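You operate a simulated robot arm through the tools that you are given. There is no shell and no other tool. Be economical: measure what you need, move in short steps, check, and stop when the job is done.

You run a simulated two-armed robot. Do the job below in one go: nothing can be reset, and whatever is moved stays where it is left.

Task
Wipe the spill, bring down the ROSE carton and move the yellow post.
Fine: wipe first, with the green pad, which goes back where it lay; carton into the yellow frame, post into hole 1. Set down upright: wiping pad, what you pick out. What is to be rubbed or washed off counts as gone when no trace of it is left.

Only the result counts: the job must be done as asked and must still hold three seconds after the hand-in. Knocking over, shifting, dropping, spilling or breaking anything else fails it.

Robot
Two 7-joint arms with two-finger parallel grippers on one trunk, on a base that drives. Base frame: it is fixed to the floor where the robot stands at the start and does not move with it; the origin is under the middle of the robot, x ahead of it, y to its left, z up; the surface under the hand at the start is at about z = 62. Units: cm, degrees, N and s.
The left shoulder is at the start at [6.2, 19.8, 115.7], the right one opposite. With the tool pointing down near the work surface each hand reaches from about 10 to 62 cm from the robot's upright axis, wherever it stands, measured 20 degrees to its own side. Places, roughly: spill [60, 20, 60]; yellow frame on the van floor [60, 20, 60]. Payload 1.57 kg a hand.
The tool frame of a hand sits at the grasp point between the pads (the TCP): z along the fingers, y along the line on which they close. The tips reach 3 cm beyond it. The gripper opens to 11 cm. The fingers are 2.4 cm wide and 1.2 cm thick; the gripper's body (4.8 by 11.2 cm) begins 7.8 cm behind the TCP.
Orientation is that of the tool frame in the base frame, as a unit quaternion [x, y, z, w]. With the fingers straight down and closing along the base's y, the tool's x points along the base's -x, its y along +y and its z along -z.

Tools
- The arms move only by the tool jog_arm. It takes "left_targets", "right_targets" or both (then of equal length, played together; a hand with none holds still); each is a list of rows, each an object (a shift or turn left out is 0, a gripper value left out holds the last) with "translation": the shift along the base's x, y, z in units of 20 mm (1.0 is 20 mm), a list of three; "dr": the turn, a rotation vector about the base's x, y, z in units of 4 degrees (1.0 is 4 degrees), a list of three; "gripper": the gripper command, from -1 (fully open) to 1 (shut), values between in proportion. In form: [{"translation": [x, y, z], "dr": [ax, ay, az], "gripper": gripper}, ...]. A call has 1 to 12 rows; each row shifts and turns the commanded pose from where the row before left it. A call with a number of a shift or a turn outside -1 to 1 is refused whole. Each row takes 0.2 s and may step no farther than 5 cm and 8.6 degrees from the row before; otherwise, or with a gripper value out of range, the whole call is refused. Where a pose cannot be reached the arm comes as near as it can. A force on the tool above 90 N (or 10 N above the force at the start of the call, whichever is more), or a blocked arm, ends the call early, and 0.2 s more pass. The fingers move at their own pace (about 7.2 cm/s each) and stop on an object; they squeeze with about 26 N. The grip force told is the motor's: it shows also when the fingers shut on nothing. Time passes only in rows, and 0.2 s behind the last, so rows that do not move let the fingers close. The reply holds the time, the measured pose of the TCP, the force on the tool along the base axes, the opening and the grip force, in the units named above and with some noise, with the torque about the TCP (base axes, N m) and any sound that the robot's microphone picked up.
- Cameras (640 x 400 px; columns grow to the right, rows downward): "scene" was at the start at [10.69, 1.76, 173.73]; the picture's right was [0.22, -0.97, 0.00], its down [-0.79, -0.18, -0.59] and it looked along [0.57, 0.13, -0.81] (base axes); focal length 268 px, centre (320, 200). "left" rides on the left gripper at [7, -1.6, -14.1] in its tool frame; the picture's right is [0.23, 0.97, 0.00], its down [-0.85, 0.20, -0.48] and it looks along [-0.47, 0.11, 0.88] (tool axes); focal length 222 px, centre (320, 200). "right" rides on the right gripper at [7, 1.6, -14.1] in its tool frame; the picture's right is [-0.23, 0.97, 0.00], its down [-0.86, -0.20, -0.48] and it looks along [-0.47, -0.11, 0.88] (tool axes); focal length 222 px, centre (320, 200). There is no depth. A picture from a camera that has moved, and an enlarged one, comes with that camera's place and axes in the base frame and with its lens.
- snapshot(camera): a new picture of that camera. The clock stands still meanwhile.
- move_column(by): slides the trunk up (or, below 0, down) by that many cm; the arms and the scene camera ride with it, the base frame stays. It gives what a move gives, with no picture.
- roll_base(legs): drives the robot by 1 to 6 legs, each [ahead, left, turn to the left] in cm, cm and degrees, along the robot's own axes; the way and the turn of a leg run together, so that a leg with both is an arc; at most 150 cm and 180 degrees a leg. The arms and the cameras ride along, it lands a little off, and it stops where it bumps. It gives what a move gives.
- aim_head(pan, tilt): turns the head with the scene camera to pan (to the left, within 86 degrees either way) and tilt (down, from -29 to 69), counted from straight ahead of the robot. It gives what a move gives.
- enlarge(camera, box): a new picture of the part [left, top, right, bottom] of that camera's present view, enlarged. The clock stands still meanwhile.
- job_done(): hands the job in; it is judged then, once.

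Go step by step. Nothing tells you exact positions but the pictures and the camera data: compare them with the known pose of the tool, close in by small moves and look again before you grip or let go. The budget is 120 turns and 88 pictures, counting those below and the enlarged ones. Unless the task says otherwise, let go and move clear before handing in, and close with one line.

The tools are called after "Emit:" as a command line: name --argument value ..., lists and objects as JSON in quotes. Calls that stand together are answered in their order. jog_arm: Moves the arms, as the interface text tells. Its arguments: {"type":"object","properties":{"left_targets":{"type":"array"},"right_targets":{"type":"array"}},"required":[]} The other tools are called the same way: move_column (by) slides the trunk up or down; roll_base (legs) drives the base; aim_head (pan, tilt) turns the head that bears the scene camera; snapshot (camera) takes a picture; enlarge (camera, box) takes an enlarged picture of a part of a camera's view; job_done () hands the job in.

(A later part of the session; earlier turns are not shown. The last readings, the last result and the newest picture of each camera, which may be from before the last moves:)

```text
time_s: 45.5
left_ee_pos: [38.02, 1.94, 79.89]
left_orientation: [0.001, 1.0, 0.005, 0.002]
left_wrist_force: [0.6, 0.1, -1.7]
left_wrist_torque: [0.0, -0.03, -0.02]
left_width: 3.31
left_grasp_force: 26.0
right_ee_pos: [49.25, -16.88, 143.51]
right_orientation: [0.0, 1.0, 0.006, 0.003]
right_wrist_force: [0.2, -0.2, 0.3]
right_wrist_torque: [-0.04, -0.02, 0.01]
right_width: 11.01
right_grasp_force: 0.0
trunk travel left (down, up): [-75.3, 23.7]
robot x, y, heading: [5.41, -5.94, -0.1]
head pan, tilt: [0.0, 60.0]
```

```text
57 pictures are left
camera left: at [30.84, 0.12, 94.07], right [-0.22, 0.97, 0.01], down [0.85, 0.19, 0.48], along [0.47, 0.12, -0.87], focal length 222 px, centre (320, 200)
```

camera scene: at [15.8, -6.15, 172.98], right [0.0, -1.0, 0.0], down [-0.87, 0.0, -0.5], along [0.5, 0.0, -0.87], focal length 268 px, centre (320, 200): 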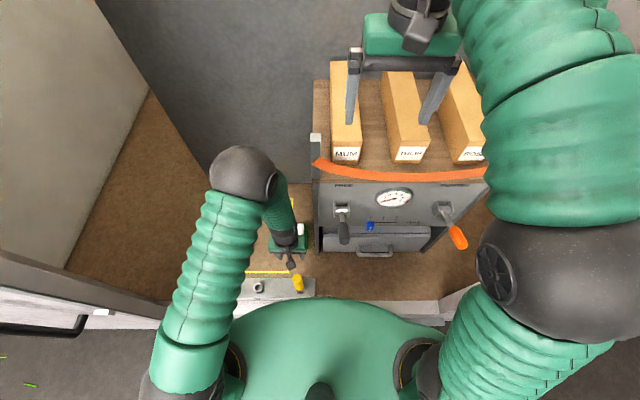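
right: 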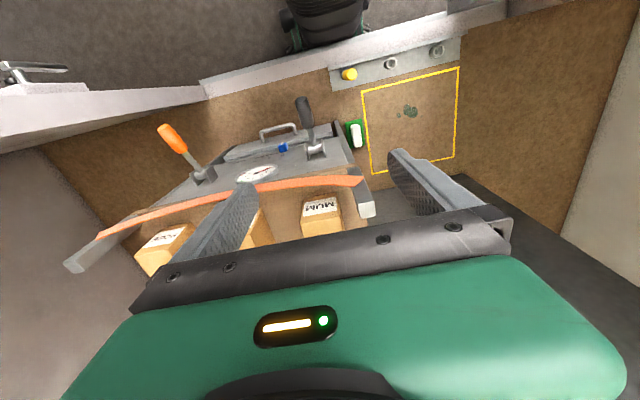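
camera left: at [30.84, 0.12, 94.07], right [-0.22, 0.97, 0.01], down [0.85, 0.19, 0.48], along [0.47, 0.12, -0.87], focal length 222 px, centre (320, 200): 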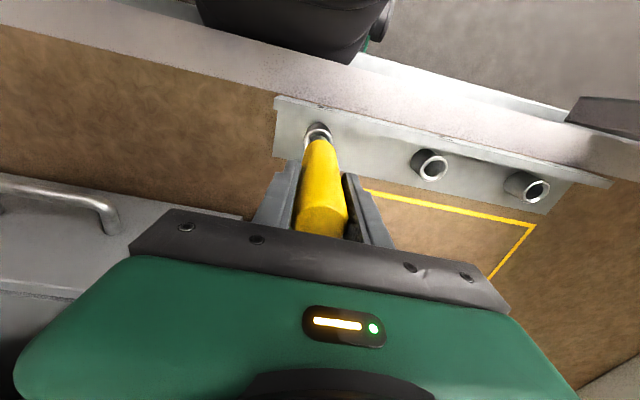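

The post comes out freely. I'll lift it clear and carry it left toward hole 1, looking midway.

Emit:
jog_arm --left_targets '[{"translation": [0, 0, 1]}, {"translation": [0, 0, 1]}, {"translation": [0, 0, 1]}, {"translation": [0, 1, 0]}, {"translation": [0, 1, 0]}, {"translation": [0, 1, 0]}, {"translation": [0, 1, 0]}, {"translation": [0, 1, 0]}, {"translation": [0, 1, 0]}, {"translation": [0, 1, 0]}, {"translation": [0, 1, 0]}, {"translation": [0, 1, 0]}]'

Emit:
snapshot --camera "left"

Emit:
snapshot --camera "scene"

```text
time_s: 48.1
left_ee_pos: [38.04, 20.2, 85.95]
left_orientation: [0.001, 1.0, 0.004, 0.002]
left_wrist_force: [0.0, 0.0, -0.7]
left_wrist_torque: [-0.04, -0.01, 0.0]
left_width: 3.3
left_grasp_force: 25.8
right_ee_pos: [49.15, -16.73, 143.58]
right_orientation: [-0.001, 1.0, 0.005, 0.002]
right_wrist_force: [-0.1, 0.3, 0.1]
right_wrist_torque: [0.0, -0.04, -0.03]
right_width: 11.0
right_grasp_force: 0.0
trunk travel left (down, up): [-75.3, 23.7]
robot x, y, heading: [5.65, -6.17, -0.0]
head pan, tilt: [0.0, 60.0]
```

```text
56 pictures are left
camera left: at [30.89, 18.43, 100.09], right [-0.22, 0.97, 0.01], down [0.85, 0.19, 0.49], along [0.47, 0.11, -0.87], focal length 222 px, centre (320, 200)
```

left: 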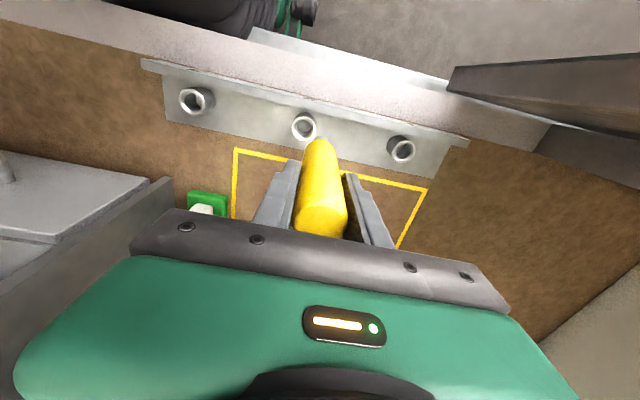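

```text
55 pictures are left
camera scene: at [15.86, -5.82, 172.97], right [0.0, -1.0, 0.0], down [-0.87, 0.0, -0.5], along [0.5, 0.0, -0.87], focal length 268 px, centre (320, 200)
```

scene: 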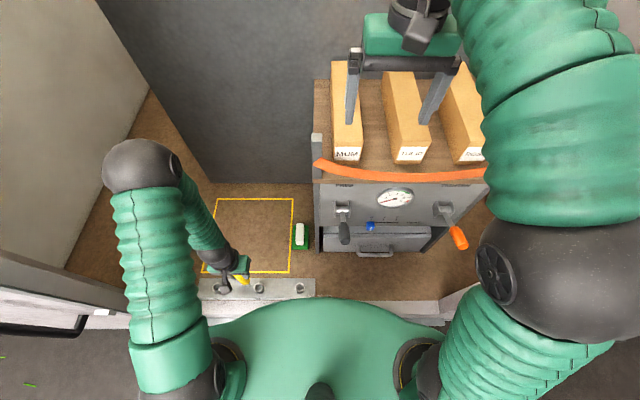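

All three holes are visible; enlarge for a precise spacing.

Emit:
enlarge --camera "left" --box '[150, 50, 470, 250]'

```text
2.00 times, centred on (310, 150) of left
camera zoom: at [30.89, 18.43, 100.09], right [-0.22, 0.97, 0.01], down [0.85, 0.19, 0.49], along [0.47, 0.11, -0.87], focal length 444 px, centre (340, 300)
```

zoom: 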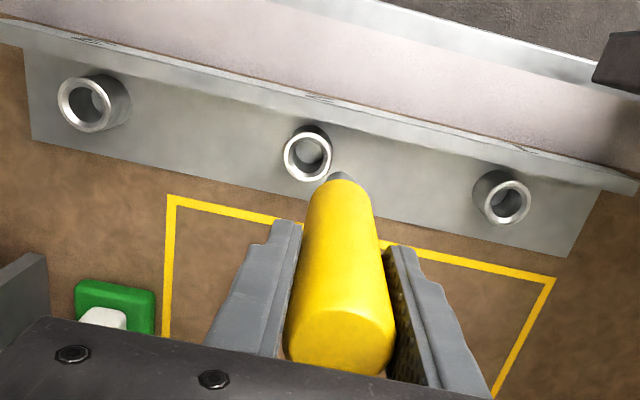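

Fit gives hole 1 at about (37.95, 33.45). Moving over it and part way down, then checking.

Emit:
jog_arm --left_targets '[{"translation": [0, 0.95, 0]}, {"translation": [0, 0.95, 0]}, {"translation": [0, 0.95, 0]}, {"translation": [0, 0.95, 0]}, {"translation": [0, 0.95, 0]}, {"translation": [0, 0.95, 0]}, {"translation": [-0.02, 0.93, 0]}, {"translation": [0, 0, -0.8]}, {"translation": [0, 0, -0.8]}, {"translation": [0, 0, 0]}]'

Emit:
enlarge --camera "left" --box '[180, 50, 500, 250]'

Emit:
enlarge --camera "scene" --box '[150, 230, 310, 330]'

```text
time_s: 50.3
left_ee_pos: [38.12, 33.38, 82.79]
left_orientation: [0.0, 1.0, 0.005, 0.003]
left_wrist_force: [-0.3, 0.4, -2.0]
left_wrist_torque: [0.01, -0.04, 0.03]
left_width: 3.35
left_grasp_force: 26.1
right_ee_pos: [49.09, -16.78, 143.52]
right_orientation: [0.001, 1.0, 0.005, 0.003]
right_wrist_force: [-0.7, -0.1, 0.1]
right_wrist_torque: [-0.03, -0.03, 0.0]
right_width: 11.01
right_grasp_force: 0.1
trunk travel left (down, up): [-75.3, 23.7]
robot x, y, heading: [5.5, -6.09, 0.1]
head pan, tilt: [0.0, 60.0]
```

```text
2.00 times, centred on (340, 150) of left
camera zoom: at [30.88, 31.53, 96.89], right [-0.23, 0.97, 0.01], down [0.85, 0.19, 0.49], along [0.47, 0.11, -0.87], focal length 444 px, centre (280, 300)
```

zoom: 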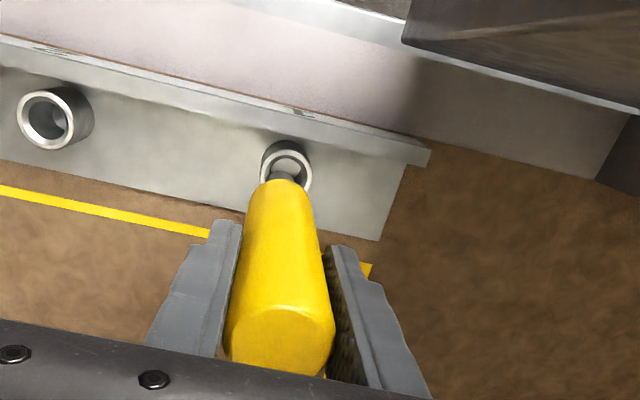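

```text
4.00 times, centred on (230, 280) of scene
camera zoom: at [15.81, -5.84, 172.98], right [0.0, -1.0, 0.0], down [-0.87, 0.0, -0.5], along [0.5, 0.0, -0.87], focal length 1074 px, centre (680, -120)
```

zoom: 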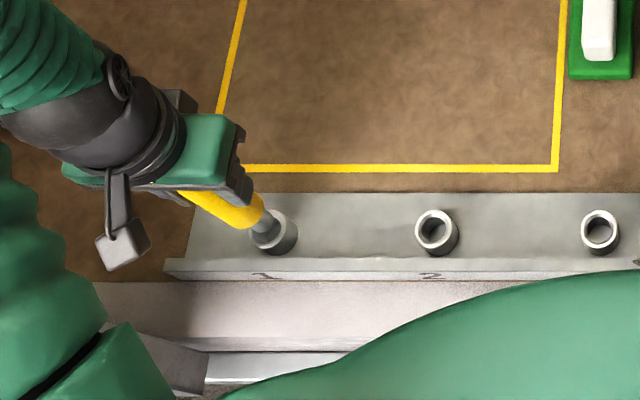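

Pin tip looks right over ring 1. Lower in small steps and watch for lateral force.

Emit:
jog_arm --left_targets '[{"translation": [-0.03, 0.03, -0.4]}, {"translation": [0, 0, -0.4]}, {"translation": [0, 0, -0.4]}, {"translation": [0, 0, 0]}]'

Emit:
enlarge --camera "left" --box '[240, 70, 400, 190]'

Emit:
enlarge --camera "scene" --box '[180, 260, 260, 310]'

```text
time_s: 51.3
left_ee_pos: [38.01, 33.31, 80.51]
left_orientation: [0.001, 1.0, 0.004, 0.003]
left_wrist_force: [0.2, 1.1, -1.6]
left_wrist_torque: [0.01, 0.01, 0.02]
left_width: 3.35
left_grasp_force: 26.2
right_ee_pos: [49.14, -16.93, 143.61]
right_orientation: [0.0, 1.0, 0.005, 0.001]
right_wrist_force: [-0.7, -0.6, 0.0]
right_wrist_torque: [0.0, 0.02, 0.02]
right_width: 10.98
right_grasp_force: 0.1
trunk travel left (down, up): [-75.3, 23.7]
robot x, y, heading: [5.53, -6.0, 0.3]
head pan, tilt: [0.0, 60.0]
```

```text
3.33 times, centred on (320, 130) of left
camera zoom: at [30.83, 31.56, 94.49], right [-0.22, 0.97, 0.01], down [0.85, 0.19, 0.48], along [0.47, 0.11, -0.87], focal length 740 px, centre (320, 433)
```

zoom: 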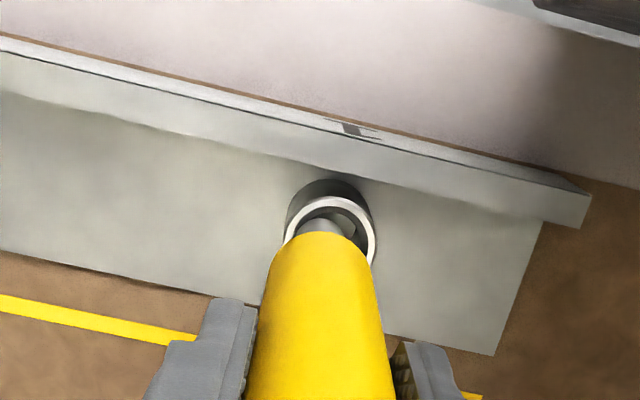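

```text
8.00 times, centred on (220, 285) of scene
camera zoom: at [15.9, -5.85, 172.97], right [0.0, -1.0, 0.0], down [-0.87, 0.0, -0.5], along [0.5, 0.0, -0.87], focal length 2148 px, centre (1120, -480)
```

zoom: 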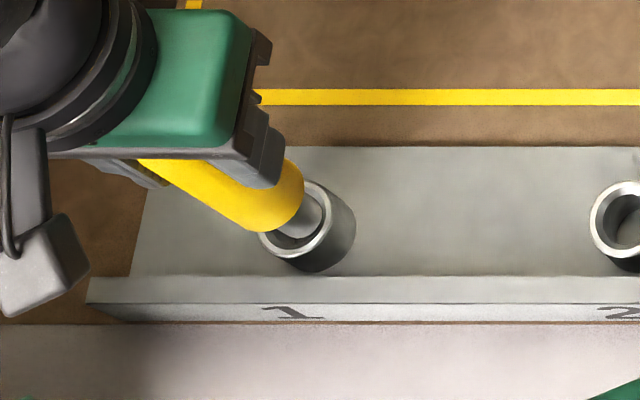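

The pin sits slightly to the right in the ring; nudge left 1.5 mm and continue down.

Emit:
jog_arm --left_targets '[{"translation": [0, 0.08, 0]}, {"translation": [0, 0, -0.4]}, {"translation": [0, 0, -0.3]}, {"translation": [0, 0, 0]}]'

Emit:
enlarge --camera "left" --box '[240, 70, 400, 190]'

```text
time_s: 52.3
left_ee_pos: [37.91, 33.45, 78.96]
left_orientation: [0.001, 1.0, 0.005, 0.003]
left_wrist_force: [-0.4, 2.6, -0.8]
left_wrist_torque: [0.32, 0.01, 0.02]
left_width: 3.35
left_grasp_force: 26.4
right_ee_pos: [49.06, -16.88, 143.6]
right_orientation: [-0.001, 1.0, 0.005, 0.002]
right_wrist_force: [-0.6, -0.4, 0.4]
right_wrist_torque: [0.03, -0.02, 0.04]
right_width: 11.0
right_grasp_force: 0.1
trunk travel left (down, up): [-75.3, 23.7]
robot x, y, heading: [5.49, -6.18, 0.0]
head pan, tilt: [0.0, 60.0]
```

```text
3.33 times, centred on (320, 130) of left
camera zoom: at [30.78, 31.76, 93.07], right [-0.23, 0.97, 0.01], down [0.85, 0.19, 0.48], along [0.47, 0.11, -0.87], focal length 740 px, centre (320, 433)
```

zoom: 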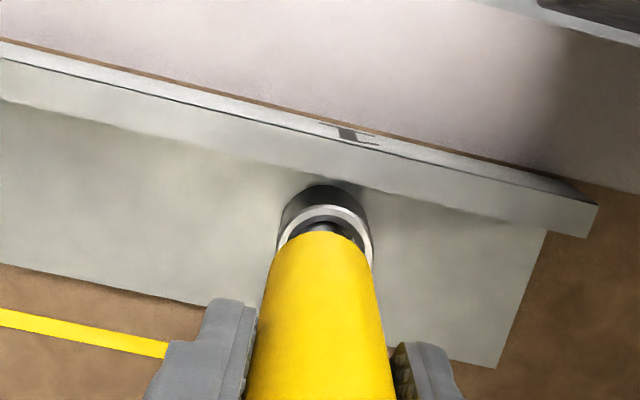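

It's in the ring; a light sideways push says go a hair further left. Continue down.

Emit:
jog_arm --left_targets '[{"translation": [0, 0.05, 0]}, {"translation": [0, 0, -0.4]}, {"translation": [0, 0, -0.4]}, {"translation": [0, 0, -0.3]}, {"translation": [0, 0, 0]}]'

```text
time_s: 53.5
left_ee_pos: [37.91, 33.56, 76.71]
left_orientation: [0.001, 1.0, 0.005, 0.003]
left_wrist_force: [0.4, -0.1, -1.5]
left_wrist_torque: [0.01, 0.0, -0.01]
left_width: 3.33
left_grasp_force: 25.8
right_ee_pos: [49.08, -16.8, 143.52]
right_orientation: [0.001, 1.0, 0.005, 0.003]
right_wrist_force: [-0.4, -0.7, 0.3]
right_wrist_torque: [-0.03, 0.01, 0.0]
right_width: 11.0
right_grasp_force: 0.0
trunk travel left (down, up): [-75.3, 23.7]
robot x, y, heading: [5.68, -6.01, 0.0]
head pan, tilt: [0.0, 60.0]
```

Free now. Lower the last 7 mm to the seat.

Emit:
jog_arm --left_targets '[{"translation": [0, 0, -0.2]}, {"translation": [0, 0, -0.17]}, {"translation": [0, 0, 0]}]'

Emit:
jog_arm --left_targets '[{"gripper": -0.1}, {"gripper": -0.1}, {"gripper": -0.1}, {"translation": [0, 0, 0.7]}, {"translation": [0, 0, 1]}, {"translation": [0, 0, 1]}, {"translation": [0, 0, 1]}, {"translation": [0, 0, 1]}, {"translation": [0, 0, 1]}, {"translation": [0, 0, 1]}]'

Emit:
snapshot --camera "left"

Emit:
enlarge --camera "scene" --box '[150, 230, 310, 330]'

```text
time_s: 54.3
left_ee_pos: [37.94, 33.47, 76.3]
left_orientation: [0.001, 1.0, 0.005, 0.003]
left_wrist_force: [-1.3, 2.2, 20.2]
left_wrist_torque: [0.43, 0.04, -0.01]
left_width: 3.37
left_grasp_force: 25.4
right_ee_pos: [49.04, -16.99, 143.61]
right_orientation: [0.0, 1.0, 0.006, 0.003]
right_wrist_force: [-0.6, 0.3, 0.6]
right_wrist_torque: [-0.02, 0.01, -0.02]
right_width: 10.99
right_grasp_force: 0.0
trunk travel left (down, up): [-75.3, 23.7]
robot x, y, heading: [5.71, -6.48, 0.3]
head pan, tilt: [0.0, 60.0]
```

```text
time_s: 56.5
left_ee_pos: [37.86, 33.64, 89.43]
left_orientation: [0.001, 1.0, 0.004, 0.003]
left_wrist_force: [0.0, 0.3, -0.9]
left_wrist_torque: [0.01, 0.0, -0.01]
left_width: 6.05
left_grasp_force: 0.1
right_ee_pos: [49.12, -16.88, 143.61]
right_orientation: [0.0, 1.0, 0.005, 0.002]
right_wrist_force: [-0.3, 0.5, -0.5]
right_wrist_torque: [0.0, 0.02, -0.03]
right_width: 10.99
right_grasp_force: 0.1
trunk travel left (down, up): [-75.3, 23.7]
robot x, y, heading: [5.48, -6.07, 0.2]
head pan, tilt: [0.0, 60.0]
```

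```text
48 pictures are left
camera left: at [30.72, 31.86, 103.52], right [-0.23, 0.97, 0.01], down [0.85, 0.19, 0.48], along [0.47, 0.11, -0.87], focal length 222 px, centre (320, 200)
```

left: 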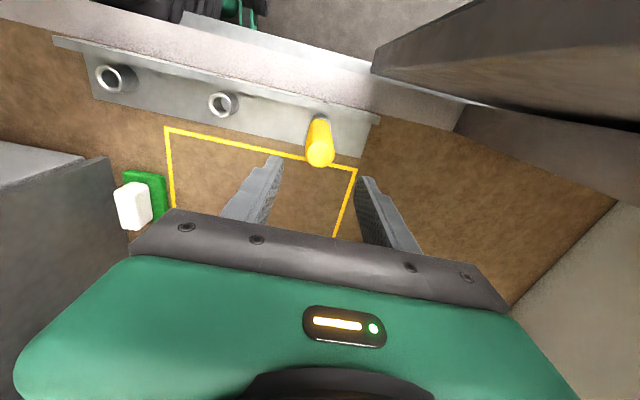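

```text
4.00 times, centred on (230, 280) of scene
camera zoom: at [15.77, -5.94, 172.98], right [0.0, -1.0, 0.0], down [-0.87, 0.0, -0.5], along [0.5, 0.0, -0.87], focal length 1074 px, centre (680, -120)
```

zoom: 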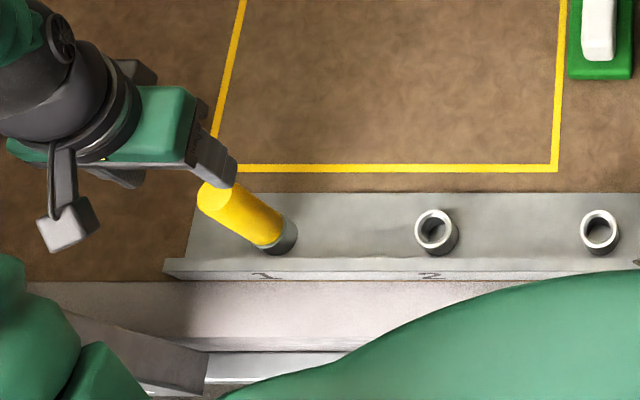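

Post stands in hole 1; check that it's fully seated.

Emit:
enlarge --camera "left" --box '[270, 90, 380, 180]'

Emit:
enlarge --camera "scene" --box '[190, 265, 250, 305]'

```text
4.44 times, centred on (325, 135) of left
camera zoom: at [30.72, 31.86, 103.52], right [-0.23, 0.97, 0.01], down [0.85, 0.19, 0.48], along [0.47, 0.11, -0.87], focal length 987 px, centre (298, 489)
```

zoom: 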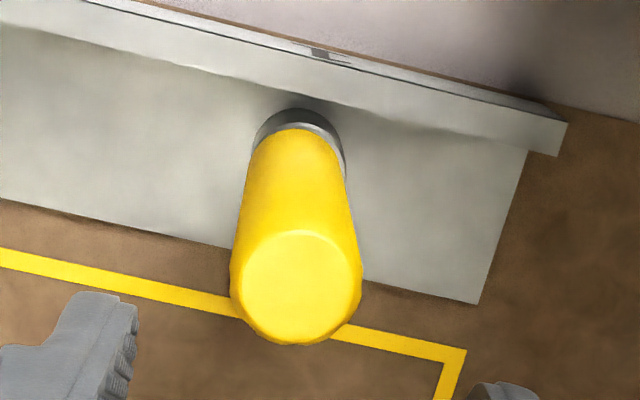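

```text
10.00 times, centred on (220, 285) of scene
camera zoom: at [15.77, -5.94, 172.98], right [0.0, -1.0, 0.0], down [-0.87, 0.0, -0.5], along [0.5, 0.0, -0.87], focal length 2685 px, centre (1320, -650)
```

zoom: 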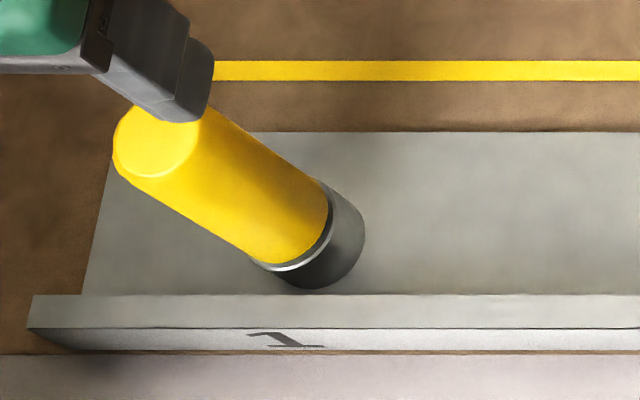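

Post is seated on ring 1. Next the carton: raise the trunk, pull the arms clear, and look at the shelf.

Emit:
move_column --by 22

Emit:
jog_arm --left_targets '[{"translation": [0, -0.3, 1]}, {"translation": [0, -0.3, 1]}, {"translation": [0, -0.3, 1]}, {"translation": [0, -0.3, 1]}, {"translation": [0, 0, 1]}, {"translation": [0, 0, 1]}, {"translation": [-0.5, 0, 1]}, {"translation": [-0.5, 0, 1]}, {"translation": [-0.5, 0, 1]}, {"translation": [-0.5, 0, 1]}, {"translation": [-0.5, 0, 1]}, {"translation": [-0.5, 0, 1]}]' --right_targets '[{"translation": [-0.5, -1, 0]}, {"translation": [-0.5, -1, 0]}, {"translation": [-0.5, -1, 0]}, {"translation": [-0.5, -1, 0]}, {"translation": [-0.5, -1, 0]}, {"translation": [-0.5, -1, 0]}, {"translation": [-0.5, -1, 0]}, {"translation": [0, -1, 0]}, {"translation": [0, 0, 0]}, {"translation": [0, 0, 0]}, {"translation": [0, 0, 0]}, {"translation": [0, 0, 0]}]'

Emit:
aim_head --pan -25 --tilt 50

Emit:
snapshot --camera "scene"

Emit:
snapshot --camera "right"

```text
time_s: 58.8
left_ee_pos: [37.85, 33.7, 111.4]
left_orientation: [0.0, 1.0, 0.004, 0.003]
left_wrist_force: [-0.2, 0.5, -0.3]
left_wrist_torque: [-0.04, -0.02, 0.0]
left_width: 6.05
left_grasp_force: 0.0
right_ee_pos: [49.15, -16.81, 165.55]
right_orientation: [0.0, 1.0, 0.005, 0.002]
right_wrist_force: [-0.9, 0.3, 0.2]
right_wrist_torque: [-0.02, -0.02, 0.01]
right_width: 11.0
right_grasp_force: 0.0
trunk travel left (down, up): [-97.3, 1.7]
robot x, y, heading: [5.64, -6.09, -0.0]
head pan, tilt: [0.0, 60.0]
```

```text
time_s: 61.4
left_ee_pos: [31.73, 31.14, 135.54]
left_orientation: [0.001, 1.0, 0.004, 0.004]
left_wrist_force: [-0.3, -0.4, -0.5]
left_wrist_torque: [0.02, -0.02, 0.0]
left_width: 6.06
left_grasp_force: 0.0
right_ee_pos: [42.03, -32.97, 165.57]
right_orientation: [-0.001, 1.0, 0.006, 0.002]
right_wrist_force: [-0.3, -0.4, 0.1]
right_wrist_torque: [0.04, -0.03, 0.05]
right_width: 11.01
right_grasp_force: 0.1
trunk travel left (down, up): [-97.3, 1.7]
robot x, y, heading: [5.78, -6.26, -0.1]
head pan, tilt: [0.0, 60.0]
```

```text
time_s: 62.3
left_ee_pos: [31.86, 31.18, 135.46]
left_orientation: [0.001, 1.0, 0.004, 0.002]
left_wrist_force: [0.5, 0.0, 0.6]
left_wrist_torque: [0.02, -0.02, 0.01]
left_width: 6.04
left_grasp_force: 0.1
right_ee_pos: [42.04, -32.91, 165.52]
right_orientation: [0.001, 1.0, 0.005, 0.003]
right_wrist_force: [0.8, -0.4, -0.4]
right_wrist_torque: [-0.01, -0.03, 0.0]
right_width: 10.99
right_grasp_force: 0.1
trunk travel left (down, up): [-97.3, 1.7]
robot x, y, heading: [5.62, -6.32, -0.1]
head pan, tilt: [-25.0, 50.0]
```

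```text
44 pictures are left
camera scene: at [16.01, -9.33, 196.24], right [-0.42, -0.91, 0.0], down [-0.7, 0.32, -0.64], along [0.58, -0.27, -0.77], focal length 268 px, centre (320, 200)
```

scene: 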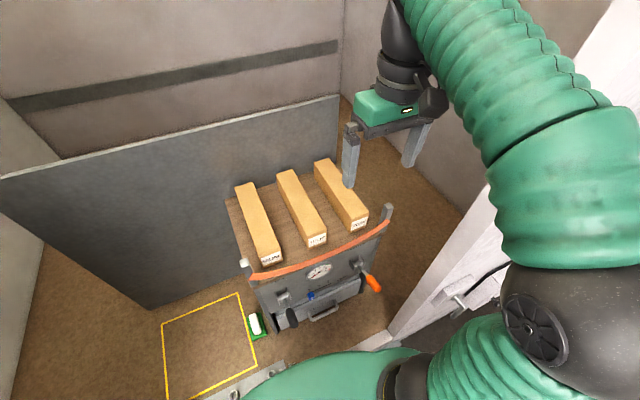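

```text
43 pictures are left
camera right: at [35.14, -31.51, 179.73], right [0.23, 0.97, 0.01], down [0.85, -0.2, 0.48], along [0.47, -0.1, -0.88], focal length 222 px, centre (320, 200)
```

right: 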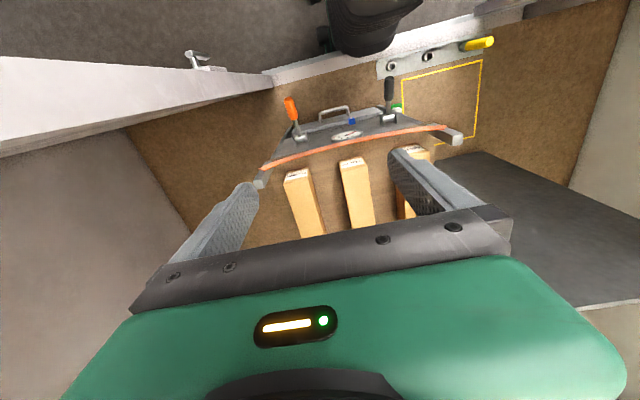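

Both arms are clear. Enlarging the shelf to gauge the ROSE carton and the strap.

Emit:
enlarge --camera "scene" --box '[220, 140, 420, 330]'

Emit:
enlarge --camera "right" --box '[240, 80, 480, 260]'

```text
2.11 times, centred on (320, 235) of scene
camera zoom: at [16.01, -9.33, 196.24], right [-0.42, -0.91, 0.0], down [-0.7, 0.32, -0.64], along [0.58, -0.27, -0.77], focal length 565 px, centre (320, 126)
```

zoom: 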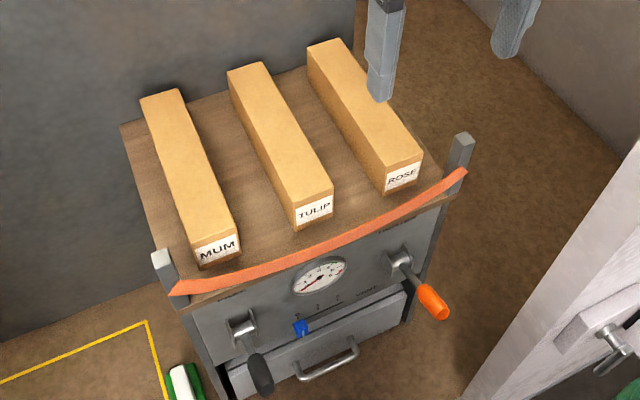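

```text
2.22 times, centred on (360, 170) of right
camera zoom: at [35.14, -31.51, 179.73], right [0.23, 0.97, 0.01], down [0.85, -0.2, 0.48], along [0.47, -0.1, -0.88], focal length 494 px, centre (231, 267)
```

zoom: 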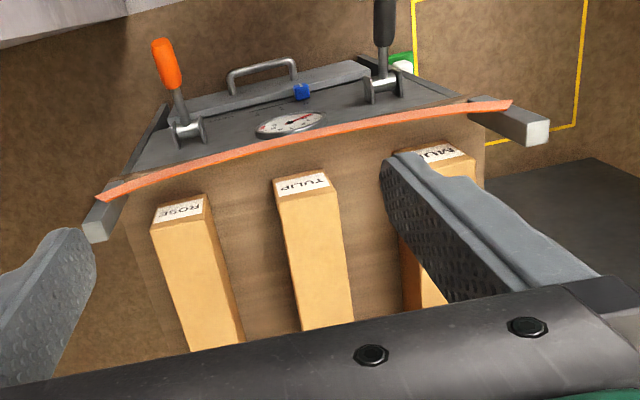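

ROSE spans x≈57–86.6, y≈-39 to -46, z≈118–126; the strap is only in front, so a straight lift works. I'll bring the base right and slightly ahead.

Emit:
roll_base --legs '[[0, -7, 0], [4, 0, 0]]'

```text
time_s: 63.8
left_ee_pos: [34.78, 22.89, 135.93]
left_orientation: [0.002, 1.0, 0.009, 0.007]
left_wrist_force: [-0.9, 0.0, 0.1]
left_wrist_torque: [-0.06, -0.01, -0.01]
left_width: 6.04
left_grasp_force: 0.0
right_ee_pos: [44.77, -41.69, 165.64]
right_orientation: [0.002, 1.0, 0.009, 0.007]
right_wrist_force: [-0.3, -0.2, 0.8]
right_wrist_torque: [0.0, -0.05, -0.04]
right_width: 11.0
right_grasp_force: 0.0
trunk travel left (down, up): [-97.3, 1.7]
robot x, y, heading: [10.01, -13.08, 0.0]
head pan, tilt: [-25.0, 50.0]
```

Base is now at x≈10, y≈-13 without a bump. Extend the right hand over the carton.

Emit:
jog_arm --right_targets '[{"translation": [1, 0, 0]}, {"translation": [1, 0, 0]}, {"translation": [1, 0, 0]}, {"translation": [1, 0, 0]}, {"translation": [1, 0, -0.5]}, {"translation": [1, 0, -1]}, {"translation": [1, 0, -1]}, {"translation": [1, 0, -1]}, {"translation": [1, 0, -1]}, {"translation": [1, 0, -1]}, {"translation": [1, 0, -1]}, {"translation": [1, 0, -1]}]'

Emit:
snapshot --camera "right"

Emit:
snapshot --camera "scene"

```text
time_s: 66.4
left_ee_pos: [35.75, 24.66, 135.33]
left_orientation: [0.0, 1.0, 0.003, 0.004]
left_wrist_force: [0.5, 0.8, -0.1]
left_wrist_torque: [-0.1, -0.01, 0.0]
left_width: 6.04
left_grasp_force: 0.2
right_ee_pos: [70.04, -39.52, 150.69]
right_orientation: [0.002, 1.0, 0.004, 0.005]
right_wrist_force: [-0.6, 1.2, -0.1]
right_wrist_torque: [-0.08, 0.02, -0.02]
right_width: 10.99
right_grasp_force: 0.1
trunk travel left (down, up): [-97.3, 1.7]
robot x, y, heading: [9.69, -13.17, 0.3]
head pan, tilt: [-25.0, 50.0]
```

```text
40 pictures are left
camera right: at [62.94, -38.09, 164.85], right [0.23, 0.97, 0.01], down [0.85, -0.21, 0.48], along [0.47, -0.1, -0.88], focal length 222 px, centre (320, 200)
```

right: 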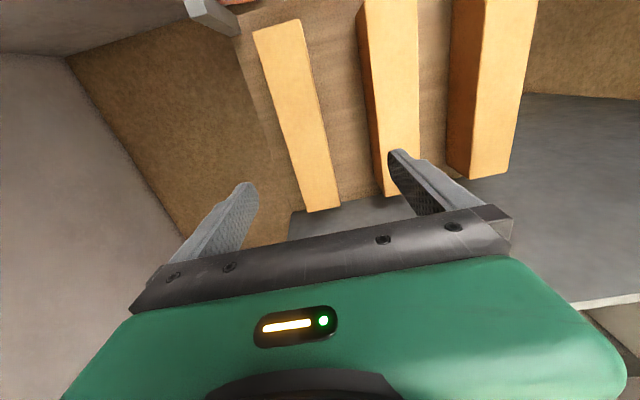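

```text
39 pictures are left
camera scene: at [20.42, -13.59, 196.25], right [-0.42, -0.91, 0.01], down [-0.7, 0.31, -0.65], along [0.58, -0.28, -0.76], focal length 268 px, centre (320, 200)
```

scene: 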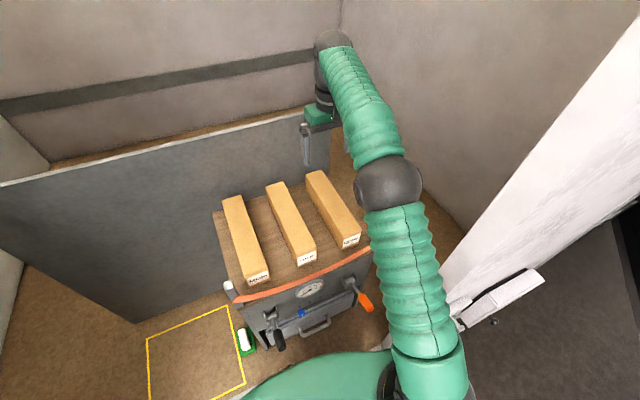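

Carton centre is about (71.3, -42.3). Align and descend partway.

Emit:
jog_arm --right_targets '[{"translation": [0.4, -0.7, 0]}, {"translation": [0.25, -0.7, 0]}, {"translation": [0, 0, -1]}, {"translation": [0, 0, -1]}, {"translation": [0, 0, -1]}, {"translation": [0, 0, -1]}, {"translation": [0, 0, -1]}, {"translation": [0, 0, -1]}, {"translation": [0, 0, -1]}, {"translation": [0, 0, -1]}, {"translation": [0, 0, 0]}]'

Emit:
snapshot --camera "right"

```text
time_s: 68.8
left_ee_pos: [35.6, 21.66, 136.08]
left_orientation: [0.002, 1.0, 0.013, 0.004]
left_wrist_force: [0.4, -1.2, 0.8]
left_wrist_torque: [0.04, -0.01, 0.01]
left_width: 6.06
left_grasp_force: 0.0
right_ee_pos: [71.1, -45.73, 133.99]
right_orientation: [0.002, 1.0, 0.015, 0.004]
right_wrist_force: [0.2, -1.1, -0.1]
right_wrist_torque: [0.02, 0.01, 0.0]
right_width: 11.02
right_grasp_force: 0.0
trunk travel left (down, up): [-97.3, 1.7]
robot x, y, heading: [9.63, -13.39, 0.0]
head pan, tilt: [-25.0, 50.0]
```

```text
38 pictures are left
camera right: at [64.03, -44.52, 148.29], right [0.23, 0.97, 0.03], down [0.85, -0.22, 0.48], along [0.47, -0.09, -0.88], focal length 222 px, centre (320, 200)
```

right: 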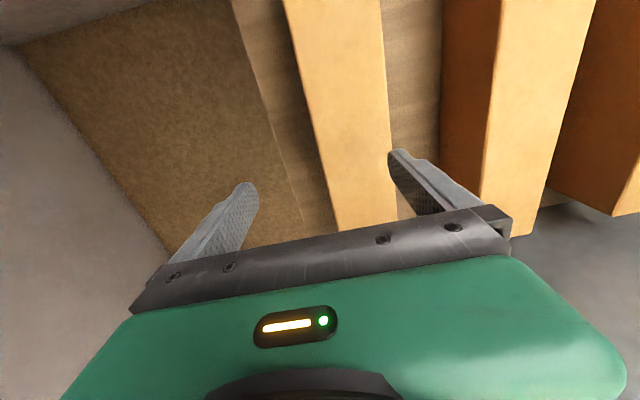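

The body seems to be swaying a little (the idle left hand moved too). I'll wait and re-read.

Emit:
jog_arm --right_targets '[{}, {}, {}, {}, {}]'

Emit:
jog_arm --right_targets '[{}, {}]'

```text
time_s: 70.0
left_ee_pos: [35.63, 22.66, 135.93]
left_orientation: [0.002, 1.0, 0.01, 0.003]
left_wrist_force: [0.3, 0.6, 0.2]
left_wrist_torque: [0.02, 0.0, 0.01]
left_width: 6.04
left_grasp_force: 0.1
right_ee_pos: [71.08, -44.66, 134.28]
right_orientation: [0.002, 1.0, 0.01, 0.003]
right_wrist_force: [-0.6, -0.2, -0.7]
right_wrist_torque: [-0.03, -0.01, 0.0]
right_width: 10.99
right_grasp_force: 0.0
trunk travel left (down, up): [-97.3, 1.7]
robot x, y, heading: [9.65, -13.25, 0.1]
head pan, tilt: [-25.0, 50.0]
```

```text
time_s: 70.6
left_ee_pos: [35.61, 22.46, 135.95]
left_orientation: [0.001, 1.0, 0.01, 0.003]
left_wrist_force: [-0.8, -0.8, -0.8]
left_wrist_torque: [0.05, 0.02, -0.06]
left_width: 6.04
left_grasp_force: 0.1
right_ee_pos: [70.97, -44.87, 134.33]
right_orientation: [0.002, 1.0, 0.011, 0.003]
right_wrist_force: [-0.1, 0.4, 0.8]
right_wrist_torque: [-0.02, -0.01, 0.02]
right_width: 11.0
right_grasp_force: 0.0
trunk travel left (down, up): [-97.3, 1.7]
robot x, y, heading: [9.92, -13.86, -0.2]
head pan, tilt: [-25.0, 50.0]
```

Settled at y≈-44.8. Shift gently +2.5 cm and let it settle.

Emit:
jog_arm --right_targets '[{"translation": [0, 0.15, 0]}, {"translation": [0, 0.2, 0]}, {"translation": [0, 0.2, 0]}, {"translation": [0, 0.2, 0]}, {"translation": [0, 0.2, 0]}, {"translation": [0, 0.15, 0]}, {"translation": [0, 0.1, 0]}, {}, {}, {}, {}]'

Emit:
snapshot --camera "right"

```text
time_s: 73.0
left_ee_pos: [35.55, 22.67, 135.76]
left_orientation: [0.002, 1.0, 0.01, 0.004]
left_wrist_force: [0.1, -0.4, 0.8]
left_wrist_torque: [-0.01, 0.01, 0.0]
left_width: 6.08
left_grasp_force: 0.1
right_ee_pos: [70.99, -42.25, 134.25]
right_orientation: [0.002, 1.0, 0.01, 0.004]
right_wrist_force: [0.8, -0.1, 0.2]
right_wrist_torque: [0.05, 0.01, 0.02]
right_width: 10.99
right_grasp_force: 0.0
trunk travel left (down, up): [-97.3, 1.7]
robot x, y, heading: [9.6, -13.42, 0.1]
head pan, tilt: [-25.0, 50.0]
```

```text
37 pictures are left
camera right: at [64.02, -40.91, 148.54], right [0.23, 0.97, 0.02], down [0.85, -0.21, 0.48], along [0.47, -0.09, -0.88], focal length 222 px, centre (320, 200)
```

right: 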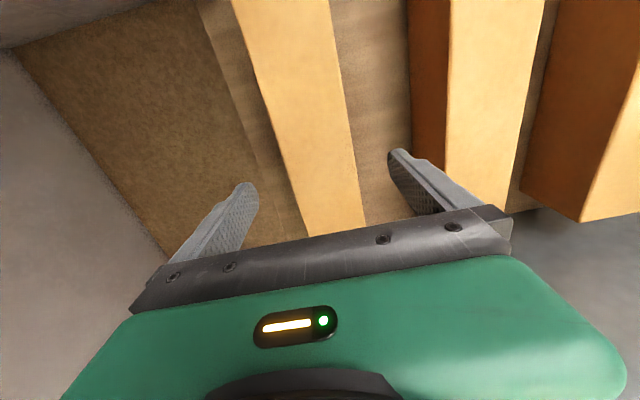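

Centred over the carton. Descend slowly to z≈123.2.

Emit:
jog_arm --right_targets '[{"translation": [0, 0, -0.5]}, {"translation": [0, 0, -0.7]}, {"translation": [0, 0, -0.7]}, {"translation": [0, 0, -0.7]}, {"translation": [0, 0, -0.7]}, {"translation": [0, 0, -0.6]}, {"translation": [0, 0, -0.5]}, {"translation": [0, 0, -0.4]}, {"translation": [0, 0, -0.4]}, {}, {}]'

Emit:
snapshot --camera "right"

Emit:
enlarge --camera "scene" --box '[200, 100, 440, 310]'

```text
time_s: 75.4
left_ee_pos: [35.65, 22.65, 135.73]
left_orientation: [0.001, 1.0, 0.01, 0.004]
left_wrist_force: [0.1, 0.0, -0.1]
left_wrist_torque: [0.0, 0.02, -0.02]
left_width: 6.07
left_grasp_force: 0.0
right_ee_pos: [71.05, -42.1, 123.84]
right_orientation: [0.001, 1.0, 0.01, 0.004]
right_wrist_force: [0.3, 0.4, 0.6]
right_wrist_torque: [0.01, 0.01, -0.01]
right_width: 11.0
right_grasp_force: 0.1
trunk travel left (down, up): [-97.3, 1.7]
robot x, y, heading: [9.63, -13.55, 0.1]
head pan, tilt: [-25.0, 50.0]
```

```text
36 pictures are left
camera right: at [64.0, -40.91, 138.16], right [0.23, 0.97, 0.02], down [0.85, -0.21, 0.48], along [0.47, -0.09, -0.88], focal length 222 px, centre (320, 200)
```

right: 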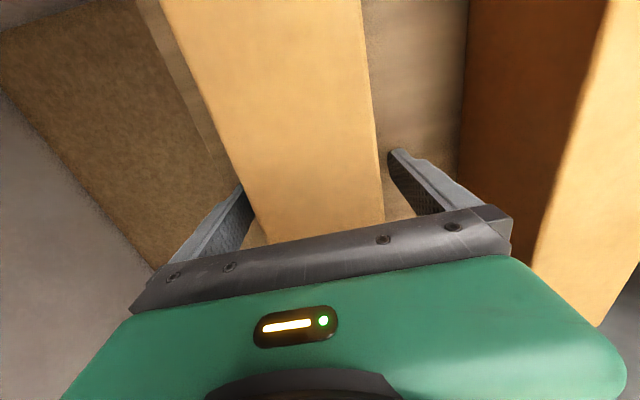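

```text
1.90 times, centred on (320, 205) of scene
camera zoom: at [20.31, -16.55, 196.23], right [-0.42, -0.91, 0.0], down [-0.7, 0.32, -0.64], along [0.58, -0.27, -0.77], focal length 511 px, centre (320, 190)
```

zoom: 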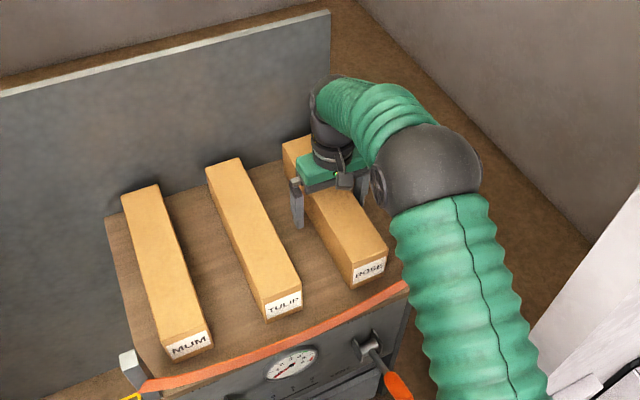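

Fingers straddle ROSE. Close and lift slightly.

Emit:
jog_arm --right_targets '[{"translation": [0, 0, -0.15], "gripper": 0}, {"gripper": 1}, {"gripper": 1}, {"gripper": 1}, {"gripper": 1}]'

Emit:
jog_arm --right_targets '[{"translation": [0, 0, 0.3]}, {"translation": [0, 0, 0.4]}, {"translation": [0, 0, 0.5]}, {"translation": [0, 0, 0.5]}, {"translation": [0, 0, 0.3]}, {}]'

Emit:
enlarge --camera "scene" --box '[200, 100, 440, 310]'

```text
time_s: 76.6
left_ee_pos: [35.63, 22.63, 135.86]
left_orientation: [0.002, 1.0, 0.01, 0.004]
left_wrist_force: [1.2, -0.6, -0.9]
left_wrist_torque: [0.02, -0.01, -0.04]
left_width: 6.06
left_grasp_force: 0.1
right_ee_pos: [70.89, -42.35, 123.63]
right_orientation: [0.003, 1.0, 0.011, 0.004]
right_wrist_force: [1.0, -1.2, 3.0]
right_wrist_torque: [-0.3, 0.21, 0.21]
right_width: 6.57
right_grasp_force: 25.7
trunk travel left (down, up): [-97.3, 1.7]
robot x, y, heading: [9.54, -13.24, -0.2]
head pan, tilt: [-25.0, 50.0]
```

```text
time_s: 78.0
left_ee_pos: [35.73, 22.58, 135.78]
left_orientation: [0.002, 1.0, 0.01, 0.004]
left_wrist_force: [-0.1, -0.7, -0.1]
left_wrist_torque: [-0.01, 0.01, 0.0]
left_width: 6.02
left_grasp_force: 0.0
right_ee_pos: [71.07, -42.3, 127.69]
right_orientation: [0.002, 1.0, 0.011, 0.004]
right_wrist_force: [-0.3, 0.3, -6.3]
right_wrist_torque: [-0.01, -0.02, -0.03]
right_width: 6.6
right_grasp_force: 26.1
trunk travel left (down, up): [-97.3, 1.7]
robot x, y, heading: [10.15, -13.73, -0.1]
head pan, tilt: [-25.0, 50.0]
```

```text
1.90 times, centred on (320, 205) of scene
camera zoom: at [20.48, -16.63, 196.22], right [-0.42, -0.91, 0.0], down [-0.7, 0.32, -0.64], along [0.58, -0.27, -0.77], focal length 511 px, centre (320, 190)
```

zoom: 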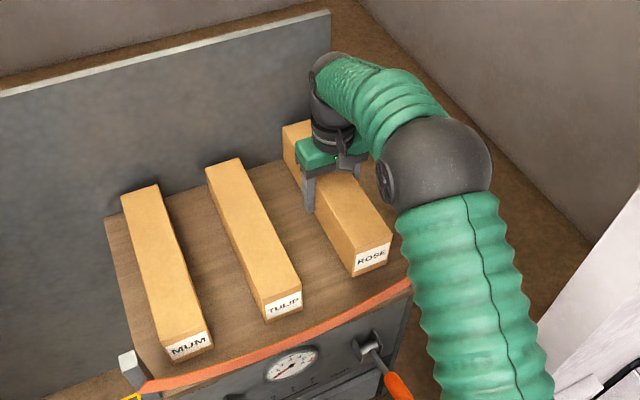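

ROSE is held level and balanced (≈0.64 kg). Lift it well above the strap posts.

Emit:
jog_arm --right_targets '[{"translation": [0, 0, 0.6]}, {"translation": [0, 0, 0.8]}, {"translation": [0, 0, 0.9]}, {"translation": [0, 0, 0.9]}, {"translation": [0, 0, 0.9]}, {"translation": [0, 0, 0.9]}, {"translation": [0, 0, 0.9]}, {"translation": [0, 0, 0.9]}, {"translation": [0, 0, 0.9]}, {"translation": [0, 0, 0.9]}, {"translation": [0, 0, 0.9]}, {"translation": [0, 0, 0.5]}]'

Emit:
snapshot --camera "scene"

```text
time_s: 80.6
left_ee_pos: [35.7, 22.64, 135.87]
left_orientation: [0.001, 1.0, 0.011, 0.003]
left_wrist_force: [0.1, -0.9, -0.5]
left_wrist_torque: [0.0, 0.01, 0.02]
left_width: 6.04
left_grasp_force: 0.1
right_ee_pos: [71.07, -42.35, 147.59]
right_orientation: [0.001, 1.0, 0.011, 0.004]
right_wrist_force: [-0.7, 0.2, -5.9]
right_wrist_torque: [-0.01, -0.03, -0.01]
right_width: 6.58
right_grasp_force: 25.8
trunk travel left (down, up): [-97.3, 1.7]
robot x, y, heading: [10.08, -13.29, -0.2]
head pan, tilt: [-25.0, 50.0]
```

```text
33 pictures are left
camera scene: at [20.47, -16.63, 196.22], right [-0.42, -0.91, 0.0], down [-0.7, 0.32, -0.64], along [0.58, -0.27, -0.77], focal length 268 px, centre (320, 200)
```

scene: 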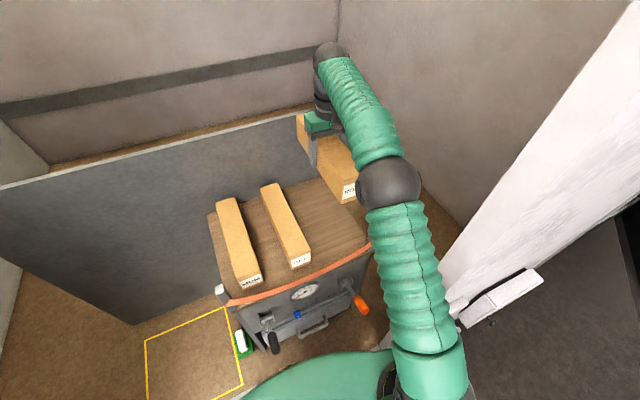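

Carton clears everything by ~9 cm. Back off, sidestep left, then turn left.

Emit:
roll_base --legs '[[-10, 0, 0], [-10, 0, 0]]'

Emit:
roll_base --legs '[[0, 12, 0], [0, 11, 0]]'

Emit:
aim_head --pan 0 --tilt 50

Emit:
snapshot --camera "scene"

```text
time_s: 82.5
left_ee_pos: [18.43, 22.62, 135.26]
left_orientation: [0.003, 1.0, 0.01, -0.006]
left_wrist_force: [1.6, -0.1, -0.4]
left_wrist_torque: [-0.05, 0.11, -0.04]
left_width: 6.03
left_grasp_force: 0.0
right_ee_pos: [54.04, -42.28, 146.18]
right_orientation: [0.002, 1.0, 0.01, -0.007]
right_wrist_force: [2.1, -0.2, -8.8]
right_wrist_torque: [0.0, 0.16, 0.01]
right_width: 6.61
right_grasp_force: 25.8
trunk travel left (down, up): [-97.3, 1.7]
robot x, y, heading: [-10.55, -13.52, 0.1]
head pan, tilt: [-25.0, 50.0]
```

```text
time_s: 84.5
left_ee_pos: [14.6, 42.66, 136.61]
left_orientation: [0.004, 1.0, 0.022, 0.006]
left_wrist_force: [0.4, 1.1, -0.1]
left_wrist_torque: [-0.16, 0.07, -0.01]
left_width: 6.05
left_grasp_force: 0.0
right_ee_pos: [50.22, -22.88, 147.26]
right_orientation: [0.003, 1.0, 0.019, 0.007]
right_wrist_force: [-1.6, -1.3, -3.8]
right_wrist_torque: [0.02, -0.06, -0.08]
right_width: 6.57
right_grasp_force: 26.0
trunk travel left (down, up): [-97.3, 1.7]
robot x, y, heading: [-10.25, 9.05, -0.1]
head pan, tilt: [-25.0, 50.0]
```

```text
time_s: 85.4
left_ee_pos: [14.7, 44.11, 136.0]
left_orientation: [0.006, 1.0, 0.018, 0.002]
left_wrist_force: [0.1, 0.6, -0.2]
left_wrist_torque: [0.0, -0.04, 0.02]
left_width: 6.06
left_grasp_force: 0.0
right_ee_pos: [50.22, -21.3, 147.32]
right_orientation: [0.003, 1.0, 0.016, 0.005]
right_wrist_force: [-0.1, 1.3, -4.8]
right_wrist_torque: [-0.1, -0.04, -0.03]
right_width: 6.6
right_grasp_force: 26.4
trunk travel left (down, up): [-97.3, 1.7]
robot x, y, heading: [-10.44, 9.45, 0.2]
head pan, tilt: [0.0, 50.0]
```

```text
32 pictures are left
camera scene: at [0.91, 15.7, 196.1], right [0.0, -1.0, 0.03], down [-0.77, -0.02, -0.64], along [0.64, -0.02, -0.77], focal length 268 px, centre (320, 200)
```

scene: 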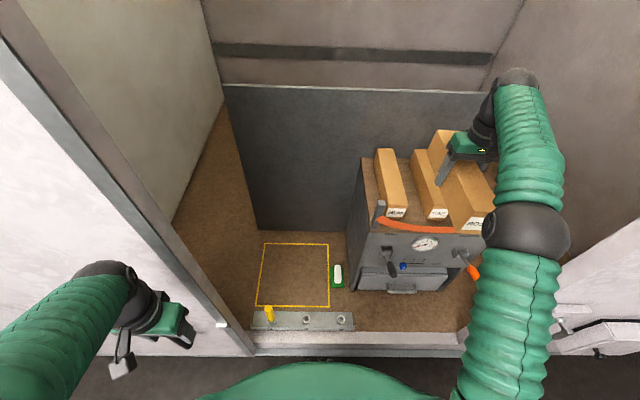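

All clear. Now turn left 30° and pull the right arm in a bit.

Emit:
roll_base --legs '[[0, 0, 15], [0, 0, 15]]'

Emit:
jog_arm --right_targets '[{}, {}, {}, {}, {}]'

Emit:
snapshot --camera "scene"

```text
time_s: 87.6
left_ee_pos: [-2.56, 45.47, 137.77]
left_orientation: [-0.251, 0.967, 0.042, -0.005]
left_wrist_force: [0.6, 0.8, 0.4]
left_wrist_torque: [-0.09, -0.02, -0.05]
left_width: 6.06
left_grasp_force: 0.1
right_ee_pos: [61.16, 6.03, 145.74]
right_orientation: [-0.252, 0.967, 0.039, -0.003]
right_wrist_force: [0.6, -3.4, -7.1]
right_wrist_torque: [0.21, -0.02, -0.12]
right_width: 6.58
right_grasp_force: 26.2
trunk travel left (down, up): [-97.3, 1.7]
robot x, y, heading: [-9.78, 8.52, 30.2]
head pan, tilt: [0.0, 50.0]
```

```text
time_s: 88.8
left_ee_pos: [-3.46, 48.32, 136.95]
left_orientation: [-0.25, 0.968, 0.03, -0.004]
left_wrist_force: [-0.3, 0.9, -0.8]
left_wrist_torque: [0.0, -0.03, -0.01]
left_width: 6.06
left_grasp_force: 0.1
right_ee_pos: [60.37, 9.04, 146.36]
right_orientation: [-0.252, 0.967, 0.026, -0.004]
right_wrist_force: [0.0, 0.5, -5.9]
right_wrist_torque: [0.03, -0.04, 0.01]
right_width: 6.61
right_grasp_force: 26.2
trunk travel left (down, up): [-97.3, 1.7]
robot x, y, heading: [-9.73, 8.45, 30.3]
head pan, tilt: [0.0, 50.0]
```

```text
31 pictures are left
camera scene: at [2.37, 11.04, 196.15], right [0.5, -0.87, -0.02], down [-0.67, -0.37, -0.64], along [0.55, 0.33, -0.77], focal length 268 px, centre (320, 200)
```

scene: 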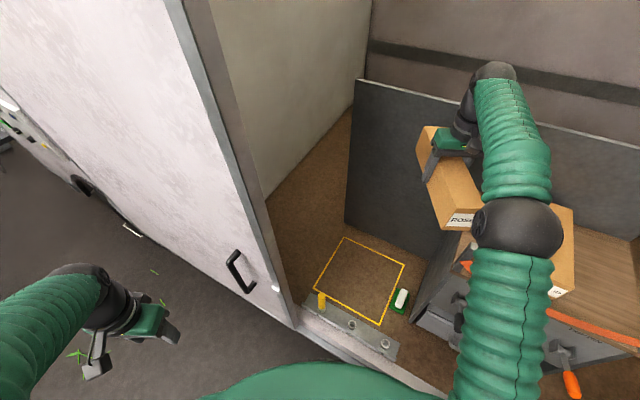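

Carton at (60, 9, 146), yawed 30°. I'll swing it left and square it up while high.

Emit:
jog_arm --right_targets '[{"translation": [-0.3, 0.3, 0], "dr": [0, 0, -0.4]}, {"translation": [-0.6, 0.6, 0], "dr": [0, 0, -0.7]}, {"translation": [-0.6, 0.7, 0], "dr": [0, 0, -0.7]}, {"translation": [-0.6, 0.7, 0], "dr": [0, 0, -0.7]}, {"translation": [-0.6, 0.7, 0], "dr": [0, 0, -0.7]}, {"translation": [-0.6, 0.7, 0], "dr": [0, 0, -0.7]}, {"translation": [-0.6, 0.7, 0], "dr": [0, 0, -0.7]}, {"translation": [-0.6, 0.7, 0], "dr": [0, 0, -0.7]}, {"translation": [-0.6, 0.7, 0], "dr": [0, 0, -0.7]}, {"translation": [-0.6, 0.7, 0], "dr": [0, 0, -0.7]}, {"translation": [-0.3, 0.4, 0], "dr": [0, 0, -0.5]}, {}]'

Emit:
roll_base --legs '[[7, -4, 0], [7, -4, 0]]'

Emit:
jog_arm --right_targets '[{}, {}, {}, {}, {}]'

Emit:
snapshot --camera "scene"

```text
time_s: 91.4
left_ee_pos: [-3.23, 47.74, 137.23]
left_orientation: [-0.25, 0.968, 0.033, -0.003]
left_wrist_force: [-0.5, -0.1, 0.0]
left_wrist_torque: [-0.02, 0.0, 0.02]
left_width: 6.08
left_grasp_force: 0.0
right_ee_pos: [48.37, 22.16, 146.43]
right_orientation: [-0.002, 1.0, 0.026, 0.001]
right_wrist_force: [0.6, -1.3, -4.8]
right_wrist_torque: [0.08, -0.02, -0.01]
right_width: 6.6
right_grasp_force: 26.4
trunk travel left (down, up): [-97.3, 1.7]
robot x, y, heading: [-9.91, 8.1, 30.2]
head pan, tilt: [0.0, 50.0]
```

```text
time_s: 93.1
left_ee_pos: [10.63, 47.96, 137.29]
left_orientation: [-0.252, 0.967, 0.03, 0.005]
left_wrist_force: [0.0, -0.4, -0.5]
left_wrist_torque: [0.03, -0.05, 0.03]
left_width: 6.02
left_grasp_force: 0.1
right_ee_pos: [62.04, 22.45, 147.6]
right_orientation: [-0.003, 1.0, 0.029, 0.011]
right_wrist_force: [-0.8, -0.3, -3.7]
right_wrist_torque: [0.06, -0.06, 0.01]
right_width: 6.59
right_grasp_force: 26.0
trunk travel left (down, up): [-97.3, 1.7]
robot x, y, heading: [6.27, 8.93, 29.9]
head pan, tilt: [0.0, 50.0]
```

```text
time_s: 94.3
left_ee_pos: [11.89, 50.06, 136.55]
left_orientation: [-0.252, 0.968, 0.025, -0.003]
left_wrist_force: [0.0, 0.8, 0.4]
left_wrist_torque: [-0.05, -0.05, 0.02]
left_width: 6.04
left_grasp_force: 0.0
right_ee_pos: [63.49, 24.71, 146.56]
right_orientation: [-0.003, 1.0, 0.02, 0.004]
right_wrist_force: [0.1, 0.9, -5.3]
right_wrist_torque: [0.0, -0.05, -0.03]
right_width: 6.6
right_grasp_force: 26.0
trunk travel left (down, up): [-97.3, 1.7]
robot x, y, heading: [6.33, 8.71, 30.2]
head pan, tilt: [0.0, 50.0]
```

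```text
30 pictures are left
camera scene: at [16.67, 15.11, 196.16], right [0.5, -0.87, 0.0], down [-0.67, -0.39, -0.64], along [0.55, 0.32, -0.77], focal length 268 px, centre (320, 200)
```

scene: 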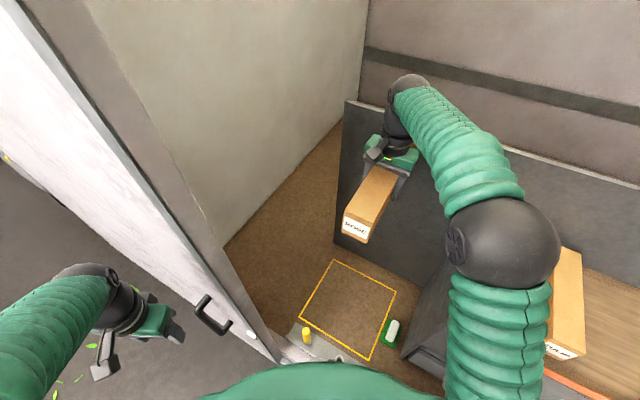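

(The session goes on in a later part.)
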